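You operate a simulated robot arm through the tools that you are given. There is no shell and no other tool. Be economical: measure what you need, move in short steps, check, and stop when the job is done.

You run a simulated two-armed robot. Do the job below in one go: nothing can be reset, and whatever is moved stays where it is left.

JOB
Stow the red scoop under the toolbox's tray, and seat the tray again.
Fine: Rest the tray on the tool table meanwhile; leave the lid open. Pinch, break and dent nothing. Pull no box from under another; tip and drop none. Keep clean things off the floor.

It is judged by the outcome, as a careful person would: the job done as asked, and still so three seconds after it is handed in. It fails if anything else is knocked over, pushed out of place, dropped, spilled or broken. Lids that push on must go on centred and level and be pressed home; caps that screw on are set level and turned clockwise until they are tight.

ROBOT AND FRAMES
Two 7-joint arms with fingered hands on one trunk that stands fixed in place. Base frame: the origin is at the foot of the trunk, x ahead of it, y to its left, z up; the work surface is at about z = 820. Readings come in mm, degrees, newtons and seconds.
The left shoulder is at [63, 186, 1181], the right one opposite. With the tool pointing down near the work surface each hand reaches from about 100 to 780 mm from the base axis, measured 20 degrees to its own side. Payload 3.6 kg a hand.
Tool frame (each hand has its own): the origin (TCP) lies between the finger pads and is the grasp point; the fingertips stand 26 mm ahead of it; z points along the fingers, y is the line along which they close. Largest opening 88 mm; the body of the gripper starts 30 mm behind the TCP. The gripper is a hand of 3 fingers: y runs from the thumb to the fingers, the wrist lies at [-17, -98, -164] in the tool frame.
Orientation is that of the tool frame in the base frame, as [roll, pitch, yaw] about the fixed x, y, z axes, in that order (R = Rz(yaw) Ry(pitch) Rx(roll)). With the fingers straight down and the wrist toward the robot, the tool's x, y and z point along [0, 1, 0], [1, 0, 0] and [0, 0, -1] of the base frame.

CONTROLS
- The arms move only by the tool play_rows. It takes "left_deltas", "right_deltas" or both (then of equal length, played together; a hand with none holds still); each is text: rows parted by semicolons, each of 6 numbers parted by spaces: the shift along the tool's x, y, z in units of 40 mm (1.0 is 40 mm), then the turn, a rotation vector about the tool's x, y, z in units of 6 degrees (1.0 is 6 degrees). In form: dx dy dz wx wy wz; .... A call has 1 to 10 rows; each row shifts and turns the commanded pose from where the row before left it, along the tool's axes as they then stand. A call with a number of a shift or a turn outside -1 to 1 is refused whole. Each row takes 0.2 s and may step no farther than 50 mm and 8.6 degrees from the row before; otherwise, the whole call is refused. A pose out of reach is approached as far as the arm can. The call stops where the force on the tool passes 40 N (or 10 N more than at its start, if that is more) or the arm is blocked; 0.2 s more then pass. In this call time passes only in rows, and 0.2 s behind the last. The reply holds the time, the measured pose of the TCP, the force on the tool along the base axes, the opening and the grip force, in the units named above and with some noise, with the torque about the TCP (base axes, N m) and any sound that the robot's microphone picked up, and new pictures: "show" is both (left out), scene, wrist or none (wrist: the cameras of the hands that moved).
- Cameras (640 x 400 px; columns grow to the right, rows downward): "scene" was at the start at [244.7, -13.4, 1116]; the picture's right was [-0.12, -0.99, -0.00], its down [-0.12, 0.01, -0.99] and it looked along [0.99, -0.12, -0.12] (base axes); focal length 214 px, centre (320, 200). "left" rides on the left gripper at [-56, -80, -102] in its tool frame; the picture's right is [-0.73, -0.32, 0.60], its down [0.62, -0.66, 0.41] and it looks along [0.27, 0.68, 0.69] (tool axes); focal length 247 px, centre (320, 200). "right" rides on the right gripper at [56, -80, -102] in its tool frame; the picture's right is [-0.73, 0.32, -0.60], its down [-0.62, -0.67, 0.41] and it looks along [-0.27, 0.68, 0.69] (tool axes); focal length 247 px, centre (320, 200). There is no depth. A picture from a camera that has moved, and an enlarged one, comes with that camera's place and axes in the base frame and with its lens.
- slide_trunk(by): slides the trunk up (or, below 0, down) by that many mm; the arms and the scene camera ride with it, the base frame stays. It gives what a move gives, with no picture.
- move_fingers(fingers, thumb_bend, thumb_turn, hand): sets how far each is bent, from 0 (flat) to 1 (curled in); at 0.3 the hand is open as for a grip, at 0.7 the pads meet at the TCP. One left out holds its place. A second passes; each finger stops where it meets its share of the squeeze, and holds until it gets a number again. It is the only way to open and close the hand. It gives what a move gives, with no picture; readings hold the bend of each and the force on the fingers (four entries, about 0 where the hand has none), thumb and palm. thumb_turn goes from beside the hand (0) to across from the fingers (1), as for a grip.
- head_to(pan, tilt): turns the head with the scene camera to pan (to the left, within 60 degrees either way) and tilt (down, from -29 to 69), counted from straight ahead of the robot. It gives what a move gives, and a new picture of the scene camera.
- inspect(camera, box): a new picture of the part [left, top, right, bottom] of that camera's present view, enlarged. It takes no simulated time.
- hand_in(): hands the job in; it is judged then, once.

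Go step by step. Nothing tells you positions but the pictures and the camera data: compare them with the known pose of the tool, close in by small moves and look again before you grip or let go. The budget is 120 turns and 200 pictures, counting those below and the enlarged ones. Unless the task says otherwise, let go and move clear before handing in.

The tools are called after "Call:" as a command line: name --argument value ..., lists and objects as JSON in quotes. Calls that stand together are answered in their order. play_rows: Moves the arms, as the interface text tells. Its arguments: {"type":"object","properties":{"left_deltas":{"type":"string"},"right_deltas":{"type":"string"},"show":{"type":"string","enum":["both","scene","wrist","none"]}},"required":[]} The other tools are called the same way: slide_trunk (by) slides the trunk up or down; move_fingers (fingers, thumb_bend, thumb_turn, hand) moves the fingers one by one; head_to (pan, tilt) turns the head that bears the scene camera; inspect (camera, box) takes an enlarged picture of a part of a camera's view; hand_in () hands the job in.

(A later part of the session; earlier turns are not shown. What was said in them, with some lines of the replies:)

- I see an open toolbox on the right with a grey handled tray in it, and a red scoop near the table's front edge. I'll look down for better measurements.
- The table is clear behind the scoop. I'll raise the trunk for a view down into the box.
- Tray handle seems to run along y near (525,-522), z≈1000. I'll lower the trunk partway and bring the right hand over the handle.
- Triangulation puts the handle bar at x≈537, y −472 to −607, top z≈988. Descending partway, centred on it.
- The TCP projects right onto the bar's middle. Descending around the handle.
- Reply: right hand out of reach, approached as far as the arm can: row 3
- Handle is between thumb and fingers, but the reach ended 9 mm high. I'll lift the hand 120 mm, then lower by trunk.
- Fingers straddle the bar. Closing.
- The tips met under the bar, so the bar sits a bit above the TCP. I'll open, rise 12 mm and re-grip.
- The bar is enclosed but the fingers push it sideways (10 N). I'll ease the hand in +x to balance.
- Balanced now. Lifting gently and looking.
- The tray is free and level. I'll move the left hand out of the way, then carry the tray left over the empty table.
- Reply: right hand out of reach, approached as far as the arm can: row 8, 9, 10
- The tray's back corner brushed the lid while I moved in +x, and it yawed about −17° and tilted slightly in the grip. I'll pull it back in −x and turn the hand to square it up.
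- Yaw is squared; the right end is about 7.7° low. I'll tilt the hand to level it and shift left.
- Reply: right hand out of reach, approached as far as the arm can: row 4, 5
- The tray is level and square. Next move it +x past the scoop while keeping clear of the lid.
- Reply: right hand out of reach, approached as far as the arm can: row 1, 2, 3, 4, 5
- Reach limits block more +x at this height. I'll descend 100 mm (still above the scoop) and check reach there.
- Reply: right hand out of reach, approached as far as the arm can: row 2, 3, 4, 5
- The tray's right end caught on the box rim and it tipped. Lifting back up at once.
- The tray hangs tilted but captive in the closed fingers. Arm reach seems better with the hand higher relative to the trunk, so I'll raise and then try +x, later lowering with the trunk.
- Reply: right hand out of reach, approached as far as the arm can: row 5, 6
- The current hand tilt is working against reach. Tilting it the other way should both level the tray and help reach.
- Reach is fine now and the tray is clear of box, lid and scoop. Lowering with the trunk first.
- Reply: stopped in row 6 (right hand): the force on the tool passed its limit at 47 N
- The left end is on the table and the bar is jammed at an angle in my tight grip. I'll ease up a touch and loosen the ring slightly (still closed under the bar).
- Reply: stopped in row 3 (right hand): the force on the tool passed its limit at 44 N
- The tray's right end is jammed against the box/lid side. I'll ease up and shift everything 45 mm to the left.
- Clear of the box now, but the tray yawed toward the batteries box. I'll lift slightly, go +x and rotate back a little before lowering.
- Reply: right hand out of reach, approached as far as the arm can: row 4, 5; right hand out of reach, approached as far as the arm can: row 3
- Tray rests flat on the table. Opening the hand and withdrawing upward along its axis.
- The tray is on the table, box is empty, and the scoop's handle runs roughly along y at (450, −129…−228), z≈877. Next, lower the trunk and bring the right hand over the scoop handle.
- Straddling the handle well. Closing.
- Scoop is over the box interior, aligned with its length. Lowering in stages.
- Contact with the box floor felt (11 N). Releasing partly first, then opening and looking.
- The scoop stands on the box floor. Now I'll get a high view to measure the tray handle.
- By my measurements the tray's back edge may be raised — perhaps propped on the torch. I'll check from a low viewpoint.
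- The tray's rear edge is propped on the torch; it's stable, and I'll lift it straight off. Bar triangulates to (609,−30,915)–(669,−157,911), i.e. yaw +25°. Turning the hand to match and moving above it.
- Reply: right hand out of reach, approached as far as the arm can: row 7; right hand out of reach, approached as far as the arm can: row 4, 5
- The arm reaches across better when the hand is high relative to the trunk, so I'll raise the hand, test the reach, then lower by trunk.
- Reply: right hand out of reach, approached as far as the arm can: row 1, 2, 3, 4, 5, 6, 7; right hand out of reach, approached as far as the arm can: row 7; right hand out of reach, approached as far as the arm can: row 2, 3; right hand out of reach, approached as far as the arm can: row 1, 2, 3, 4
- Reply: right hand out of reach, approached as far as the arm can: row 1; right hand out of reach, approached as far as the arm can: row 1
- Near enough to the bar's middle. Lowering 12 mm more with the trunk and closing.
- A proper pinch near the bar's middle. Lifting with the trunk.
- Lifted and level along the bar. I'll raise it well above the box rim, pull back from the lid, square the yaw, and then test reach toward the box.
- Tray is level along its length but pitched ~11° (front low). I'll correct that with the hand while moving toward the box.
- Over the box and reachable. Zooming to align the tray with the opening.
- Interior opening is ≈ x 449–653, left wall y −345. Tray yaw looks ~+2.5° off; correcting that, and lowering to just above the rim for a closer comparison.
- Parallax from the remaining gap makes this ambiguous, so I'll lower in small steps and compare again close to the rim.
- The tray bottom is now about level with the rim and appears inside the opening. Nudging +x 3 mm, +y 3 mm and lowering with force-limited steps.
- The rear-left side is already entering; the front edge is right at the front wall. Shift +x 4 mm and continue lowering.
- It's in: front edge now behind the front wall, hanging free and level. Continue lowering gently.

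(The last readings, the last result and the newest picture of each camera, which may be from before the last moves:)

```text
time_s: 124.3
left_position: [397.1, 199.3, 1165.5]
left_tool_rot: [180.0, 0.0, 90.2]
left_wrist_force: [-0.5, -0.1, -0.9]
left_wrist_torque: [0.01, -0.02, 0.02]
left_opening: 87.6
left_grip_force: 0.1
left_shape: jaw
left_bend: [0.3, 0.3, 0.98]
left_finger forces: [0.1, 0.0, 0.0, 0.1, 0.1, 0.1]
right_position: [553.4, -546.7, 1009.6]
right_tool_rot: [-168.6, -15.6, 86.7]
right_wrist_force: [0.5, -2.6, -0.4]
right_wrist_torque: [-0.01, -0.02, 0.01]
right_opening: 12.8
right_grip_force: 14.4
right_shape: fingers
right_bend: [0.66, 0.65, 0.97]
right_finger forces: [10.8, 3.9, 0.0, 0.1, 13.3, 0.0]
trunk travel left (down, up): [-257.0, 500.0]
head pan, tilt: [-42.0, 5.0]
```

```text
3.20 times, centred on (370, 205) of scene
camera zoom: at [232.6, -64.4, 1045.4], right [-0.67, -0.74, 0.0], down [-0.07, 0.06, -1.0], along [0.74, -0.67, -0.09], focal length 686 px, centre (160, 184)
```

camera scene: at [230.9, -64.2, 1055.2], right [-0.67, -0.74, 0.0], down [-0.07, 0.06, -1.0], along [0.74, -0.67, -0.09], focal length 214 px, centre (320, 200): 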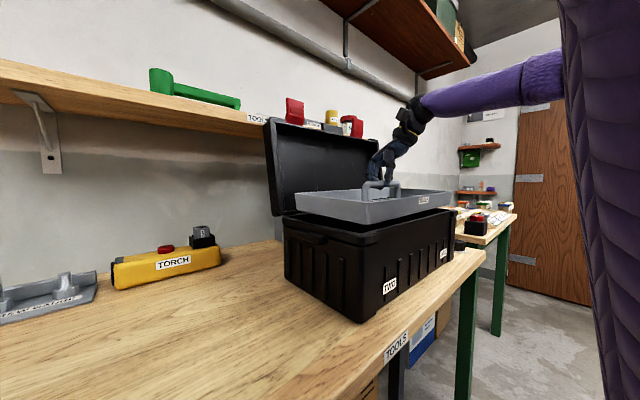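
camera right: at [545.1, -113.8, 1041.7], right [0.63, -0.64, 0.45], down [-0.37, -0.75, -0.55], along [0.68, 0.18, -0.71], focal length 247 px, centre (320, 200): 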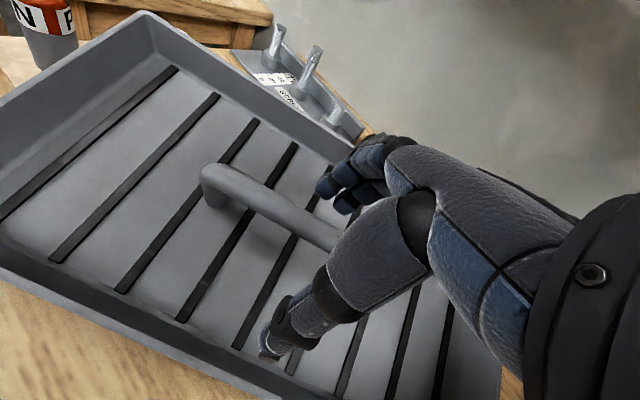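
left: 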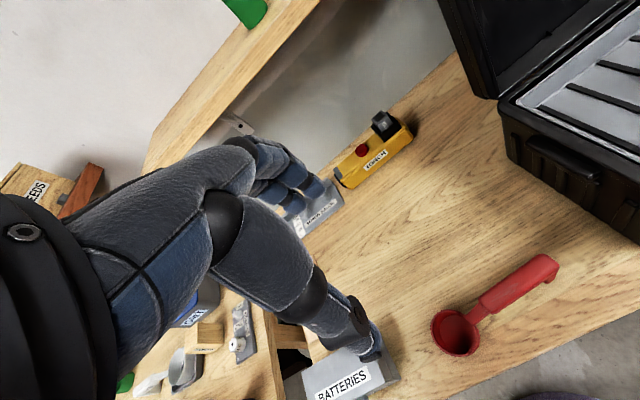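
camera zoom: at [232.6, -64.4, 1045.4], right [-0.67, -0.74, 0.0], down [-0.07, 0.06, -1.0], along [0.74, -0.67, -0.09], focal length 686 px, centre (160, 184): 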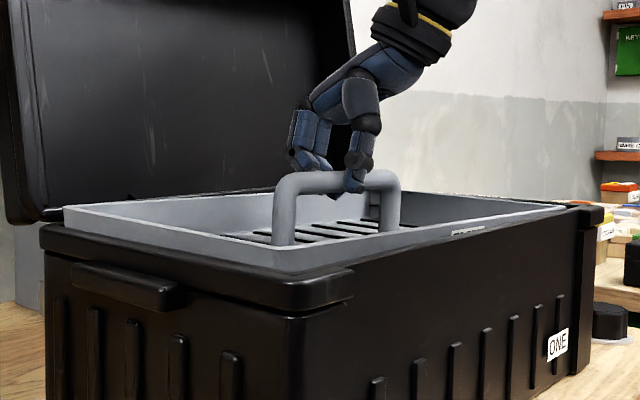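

Call:
play_rows --right_deltas "-0.12 0 -0.03 0 0 0;-0.03 0.02 0.1 0 0 0;-0.03 0.02 0.1 0 0 0;0 0 0 0 0 0" --show "none"

Call:
inspect --camera "scene" --box '[270, 150, 470, 260]'

```text
time_s: 125.3
left_position: [397.6, 198.4, 1166.4]
left_tool_rot: [-180.0, 0.0, 90.2]
left_wrist_force: [0.0, -0.5, 0.1]
left_wrist_torque: [-0.02, 0.0, 0.03]
left_opening: 88.0
left_grip_force: 0.1
left_shape: jaw
left_bend: [0.3, 0.3, 0.98]
left_finger forces: [0.0, 0.0, 0.0, 0.0, 0.0, 0.0]
right_position: [553.7, -551.9, 1003.2]
right_tool_rot: [-168.6, -15.7, 86.8]
right_wrist_force: [-0.7, 0.2, -1.3]
right_wrist_torque: [0.01, -0.04, -0.01]
right_opening: 12.7
right_grip_force: 14.1
right_shape: fingers
right_bend: [0.66, 0.65, 0.97]
right_finger forces: [10.8, 3.2, 0.1, 0.1, 13.6, 0.0]
trunk travel left (down, up): [-257.0, 500.0]
head pan, tilt: [-42.0, 5.0]
```

```text
3.20 times, centred on (370, 205) of scene
camera zoom: at [232.5, -64.1, 1045.4], right [-0.67, -0.74, 0.0], down [-0.07, 0.06, -1.0], along [0.74, -0.67, -0.09], focal length 686 px, centre (160, 184)
```

zoom: 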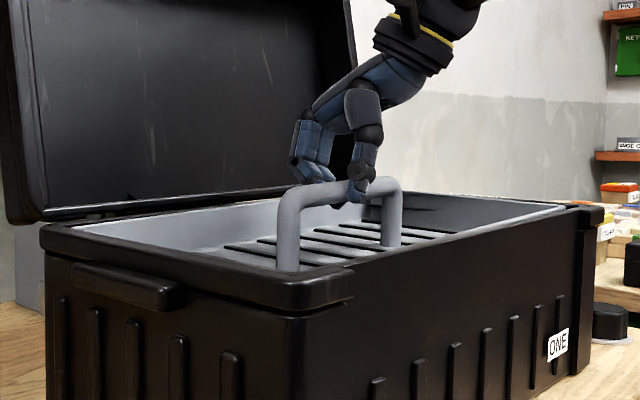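

Fully inside the rim. Continue down until it seats.

Call:
play_rows --right_deltas "-0.03 0.02 0.1 0 0 0;0 0 0 0 0 0" --show "none"

Call:
play_rows --right_deltas "-0.03 0.02 0.1 0 0 0;0 0 0 0 0 0" --show "none"

Call:
play_rows --right_deltas "-0.03 0.02 0.1 0 0 0;0 0 0 0 0 0" --show "none"

Call:
inspect --camera "scene" --box '[270, 150, 470, 260]'

```text
time_s: 125.9
left_position: [397.1, 197.9, 1165.1]
left_tool_rot: [-180.0, 0.1, 90.2]
left_wrist_force: [-0.3, 0.7, -0.5]
left_wrist_torque: [-0.04, 0.02, 0.03]
left_opening: 87.6
left_grip_force: 0.1
left_shape: jaw
left_bend: [0.3, 0.3, 0.98]
left_finger forces: [0.0, 0.0, 0.0, 0.0, 0.0, 0.1]
right_position: [554.9, -553.0, 998.2]
right_tool_rot: [-168.8, -15.7, 86.9]
right_wrist_force: [0.1, -0.8, -0.3]
right_wrist_torque: [-0.01, 0.02, 0.03]
right_opening: 12.6
right_grip_force: 13.7
right_shape: fingers
right_bend: [0.66, 0.65, 0.97]
right_finger forces: [11.0, 3.1, 0.0, 0.0, 13.3, 0.0]
trunk travel left (down, up): [-257.0, 500.0]
head pan, tilt: [-42.0, 5.0]
```

```text
time_s: 126.5
left_position: [396.9, 199.0, 1164.9]
left_tool_rot: [-179.9, 0.0, 90.1]
left_wrist_force: [0.3, -0.1, -0.6]
left_wrist_torque: [0.01, 0.0, 0.01]
left_opening: 87.7
left_grip_force: 0.1
left_shape: jaw
left_bend: [0.3, 0.3, 0.98]
left_finger forces: [0.0, 0.0, 0.1, 0.0, 0.1, 0.1]
right_position: [553.9, -550.4, 996.0]
right_tool_rot: [-168.9, -15.8, 86.9]
right_wrist_force: [3.6, -3.6, 10.3]
right_wrist_torque: [0.12, 0.06, -0.05]
right_opening: 11.8
right_grip_force: 13.1
right_shape: fingers
right_bend: [0.73, 0.65, 0.97]
right_finger forces: [12.9, 1.4, 0.0, 0.0, 12.5, 0.0]
trunk travel left (down, up): [-257.0, 500.0]
head pan, tilt: [-42.0, 5.0]
```

```text
time_s: 127.1
left_position: [397.0, 198.4, 1165.8]
left_tool_rot: [179.9, -0.1, 90.1]
left_wrist_force: [0.1, 1.3, 0.5]
left_wrist_torque: [-0.01, 0.0, 0.01]
left_opening: 87.8
left_grip_force: 0.0
left_shape: jaw
left_bend: [0.3, 0.3, 0.98]
left_finger forces: [0.0, 0.0, 0.1, 0.1, 0.0, 0.0]
right_position: [553.6, -551.3, 987.7]
right_tool_rot: [-168.4, -15.6, 86.8]
right_wrist_force: [-0.9, -0.1, -2.0]
right_wrist_torque: [-0.02, 0.01, -0.08]
right_opening: 4.6
right_grip_force: 9.5
right_shape: fingers
right_bend: [0.73, 0.69, 0.97]
right_finger forces: [9.5, 0.1, 0.0, 0.0, 9.1, 0.0]
trunk travel left (down, up): [-257.0, 500.0]
head pan, tilt: [-42.0, 5.0]
```

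```text
3.20 times, centred on (370, 205) of scene
camera zoom: at [232.6, -64.1, 1045.3], right [-0.67, -0.74, 0.0], down [-0.07, 0.06, -1.0], along [0.74, -0.67, -0.09], focal length 686 px, centre (160, 184)
```

zoom: 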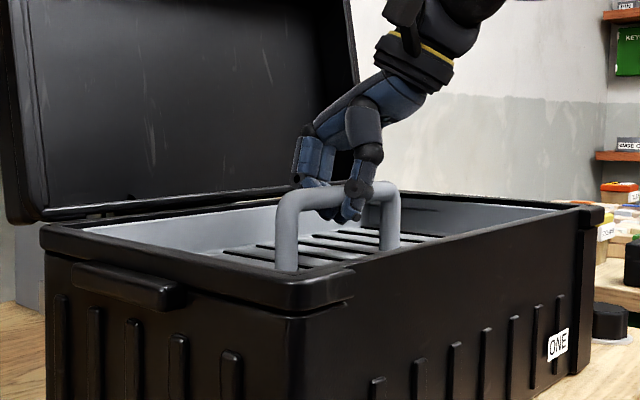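

It met its seat at the expected height (bar top ≈ 990). Releasing and lifting the hand away straight up.

Call:
move_fingers --hand "right" --fingers 0.3 --thumb_bend 0.3

Call:
play_rows --right_deltas "0.13 -0.09 -0.47 0 0 0;0.27 -0.19 -0.94 0 0 0;0.27 -0.19 -0.94 0 0 0;0.27 -0.19 -0.94 0 0 0;0 0 0 0 0 0" --show "wrist"

Call:
inspect --camera "scene" --box '[270, 150, 470, 260]'

```text
time_s: 128.1
left_position: [397.2, 198.7, 1163.9]
left_tool_rot: [180.0, 0.0, 90.3]
left_wrist_force: [-1.0, -0.3, -0.6]
left_wrist_torque: [0.0, -0.01, -0.03]
left_opening: 87.6
left_grip_force: 0.0
left_shape: jaw
left_bend: [0.3, 0.3, 0.98]
left_finger forces: [0.1, 0.0, 0.0, 0.0, 0.1, 0.1]
right_position: [553.7, -551.3, 989.9]
right_tool_rot: [-168.7, -15.7, 86.9]
right_wrist_force: [0.6, -0.1, 0.0]
right_wrist_torque: [0.04, 0.0, 0.02]
right_opening: 87.9
right_grip_force: 0.1
right_shape: fingers
right_bend: [0.3, 0.3, 0.97]
right_finger forces: [0.0, 0.0, 0.0, 0.1, 0.1, 0.1]
trunk travel left (down, up): [-257.0, 500.0]
head pan, tilt: [-42.0, 5.0]
```

```text
time_s: 129.3
left_position: [396.6, 198.2, 1165.9]
left_tool_rot: [180.0, 0.0, 90.1]
left_wrist_force: [-0.7, 0.7, -0.3]
left_wrist_torque: [-0.04, 0.0, 0.01]
left_opening: 87.8
left_grip_force: 0.0
left_shape: jaw
left_bend: [0.3, 0.3, 0.98]
left_finger forces: [0.0, 0.0, 0.1, 0.0, 0.1, 0.0]
right_position: [553.7, -551.9, 1129.0]
right_tool_rot: [-168.7, -15.7, 86.9]
right_wrist_force: [0.9, 0.2, -0.5]
right_wrist_torque: [0.0, 0.03, -0.03]
right_opening: 88.0
right_grip_force: 0.0
right_shape: fingers
right_bend: [0.3, 0.3, 0.97]
right_finger forces: [0.0, 0.0, 0.0, 0.0, 0.0, 0.1]
trunk travel left (down, up): [-257.0, 500.0]
head pan, tilt: [-42.0, 5.0]
camera right: at [498.1, -525.6, 1254.8], right [0.38, -0.87, 0.31], down [-0.76, -0.49, -0.43], along [0.52, -0.07, -0.85], focal length 247 px, centre (320, 200)
```

right: 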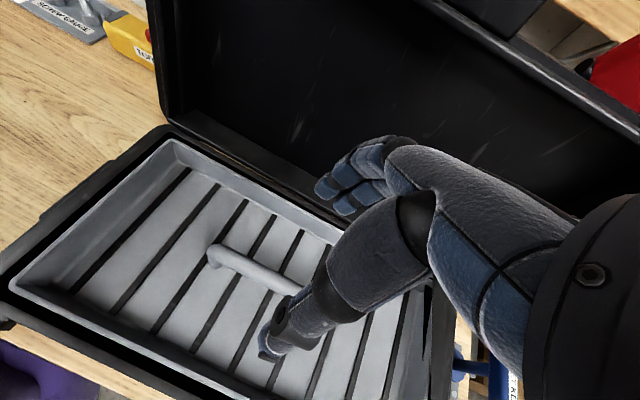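

```text
3.20 times, centred on (370, 205) of scene
camera zoom: at [232.5, -64.3, 1045.4], right [-0.67, -0.74, 0.0], down [-0.07, 0.06, -1.0], along [0.74, -0.67, -0.09], focal length 686 px, centre (160, 184)
```

zoom: 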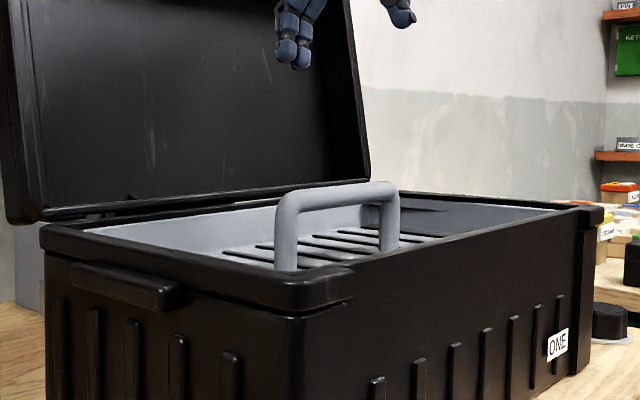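

Now comparing against the original seated view from high up.

Call:
play_rows --right_deltas "0.8 -0.8 0 0 0 0;0.8 -0.8 0 0 0 0;0.8 -0.8 0 0 0 0;0.8 -0.8 0 0 0 0;0.8 -0.8 0 0 0 0" --show "none"

Call:
slide_trunk --by 418

Call:
head_to --pan -40 --tilt 50

Call:
inspect --camera "scene" --box '[270, 90, 450, 240]'

```text
time_s: 130.5
left_position: [397.2, 199.3, 1166.0]
left_tool_rot: [-180.0, -0.1, 90.1]
left_wrist_force: [-0.3, 0.1, -0.2]
left_wrist_torque: [-0.01, 0.0, 0.01]
left_opening: 87.9
left_grip_force: 0.1
left_shape: jaw
left_bend: [0.3, 0.3, 0.98]
left_finger forces: [0.0, 0.0, 0.0, 0.0, 0.0, 0.0]
right_position: [406.5, -396.6, 1203.4]
right_tool_rot: [-168.5, -15.7, 86.8]
right_wrist_force: [-0.6, 0.1, -0.9]
right_wrist_torque: [0.0, 0.02, 0.01]
right_opening: 88.3
right_grip_force: 0.1
right_shape: fingers
right_bend: [0.3, 0.3, 0.97]
right_finger forces: [0.1, 0.0, 0.0, 0.0, 0.1, 0.1]
trunk travel left (down, up): [-257.0, 500.0]
head pan, tilt: [-42.0, 5.0]
```

```text
refused: 418 is not a number from -400 to 400
```

```text
time_s: 131.7
left_position: [396.8, 199.9, 1166.0]
left_tool_rot: [-179.9, 0.1, 90.2]
left_wrist_force: [-0.9, -0.9, -0.5]
left_wrist_torque: [0.02, 0.02, 0.03]
left_opening: 87.9
left_grip_force: 0.1
left_shape: jaw
left_bend: [0.3, 0.3, 0.98]
left_finger forces: [0.0, 0.0, 0.0, 0.1, 0.1, 0.0]
right_position: [404.6, -396.6, 1203.3]
right_tool_rot: [-168.7, -15.7, 86.8]
right_wrist_force: [0.4, -0.5, -0.1]
right_wrist_torque: [0.02, -0.01, 0.01]
right_opening: 88.1
right_grip_force: 0.1
right_shape: fingers
right_bend: [0.3, 0.3, 0.97]
right_finger forces: [0.1, 0.0, 0.0, 0.1, 0.0, 0.0]
trunk travel left (down, up): [-257.0, 500.0]
head pan, tilt: [-40.0, 50.0]
camera scene: at [223.1, -52.0, 975.6], right [-0.64, -0.77, 0.0], down [-0.59, 0.49, -0.64], along [0.49, -0.41, -0.77], focal length 214 px, centre (320, 200)
```

scene: 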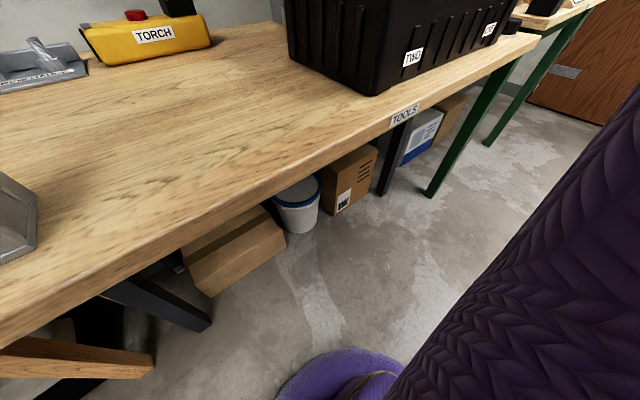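

```text
2.67 times, centred on (360, 165) of scene
camera zoom: at [223.1, -52.0, 975.6], right [-0.64, -0.77, 0.0], down [-0.59, 0.49, -0.64], along [0.49, -0.41, -0.77], focal length 572 px, centre (213, 293)
```

zoom: 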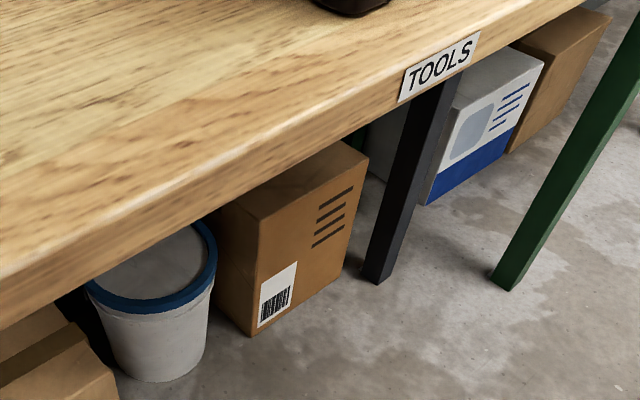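

Call:
slide_trunk --by 398

Call:
inspect --camera "scene" --box '[230, 80, 450, 300]'

Call:
inspect --camera "scene" --box '[270, 90, 450, 200]'

Call:
inspect --camera "scene" --box '[0, 0, 640, 400]'

```text
time_s: 135.5
left_position: [398.0, 198.6, 1562.1]
left_tool_rot: [-180.0, -0.1, 90.1]
left_wrist_force: [-0.8, 0.7, 0.1]
left_wrist_torque: [-0.01, 0.0, -0.01]
left_opening: 87.7
left_grip_force: 0.1
left_shape: jaw
left_bend: [0.3, 0.3, 0.98]
left_finger forces: [0.0, 0.1, 0.0, 0.1, 0.1, 0.1]
right_position: [405.0, -398.4, 1601.2]
right_tool_rot: [-168.6, -15.6, 86.8]
right_wrist_force: [0.3, 0.5, -1.0]
right_wrist_torque: [-0.01, 0.0, 0.02]
right_opening: 88.1
right_grip_force: 0.0
right_shape: fingers
right_bend: [0.3, 0.3, 0.97]
right_finger forces: [0.1, 0.0, 0.0, 0.0, 0.0, 0.1]
trunk travel left (down, up): [-655.0, 102.0]
head pan, tilt: [-40.0, 50.0]
```

```text
1.82 times, centred on (340, 190) of scene
camera zoom: at [189.2, -52.1, 1392.6], right [-0.64, -0.77, 0.0], down [-0.59, 0.49, -0.64], along [0.49, -0.41, -0.77], focal length 390 px, centre (284, 218)
```

zoom: 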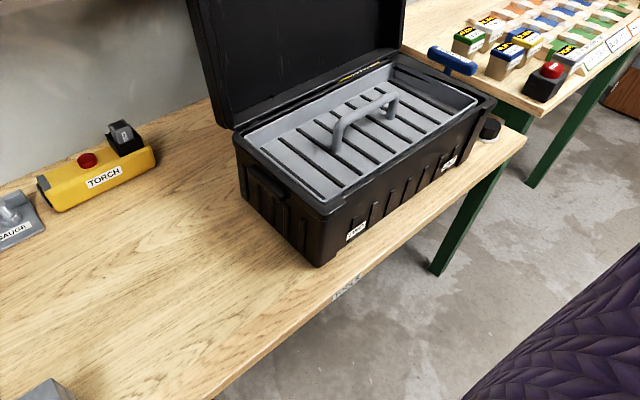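

```text
3.56 times, centred on (360, 145) of scene
camera zoom: at [189.2, -52.1, 1392.6], right [-0.64, -0.77, 0.0], down [-0.59, 0.49, -0.64], along [0.49, -0.41, -0.77], focal length 763 px, centre (178, 396)
```

zoom: 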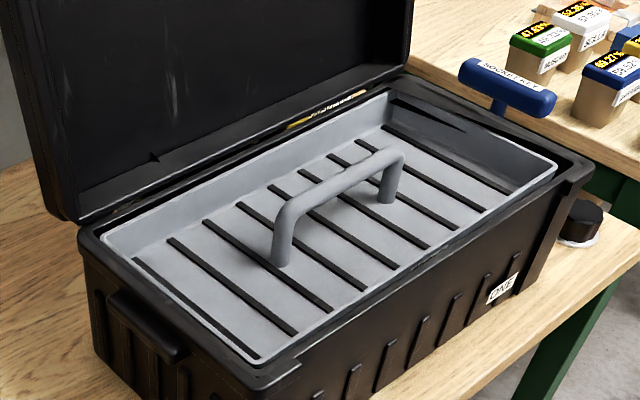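

```text
1.00 times, centred on (320, 200) of scene (not enlarged: the box is as wide or as high as the picture)
camera zoom: at [189.2, -52.1, 1392.6], right [-0.64, -0.77, 0.0], down [-0.59, 0.49, -0.64], along [0.49, -0.41, -0.77], focal length 214 px, centre (320, 200)
```

zoom: 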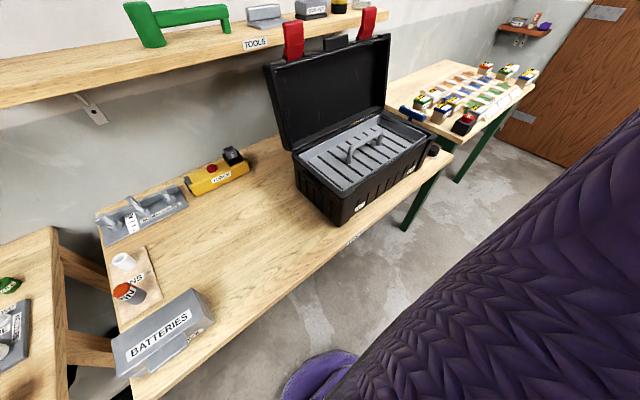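

The toolbox tray sits level and inside the rim as it did at first, with the scoop beneath it. The lid is open, everything else looks to be in its place, and both hands are clear.

Call:
hand_in

```text
The job is handed in.
```

I stowed the red scoop on the toolbox floor and seated the tray back over it, with the lid left open. The tray looks level and sits at about its original height, but I can't see the scoop under it any more.

The tray did not go smoothly:

- **Bumps:** While I was carrying it out, the tray brushed the open lid, then tipped against the toolbox's rim and side. I saw no damage afterwards.
- **Resting place:** On the tool table, the tray's back edge ended up propped on something, probably the torch, instead of lying fully flat. I lifted it straight off. The torch still looks about where it was, but I didn't measure it.
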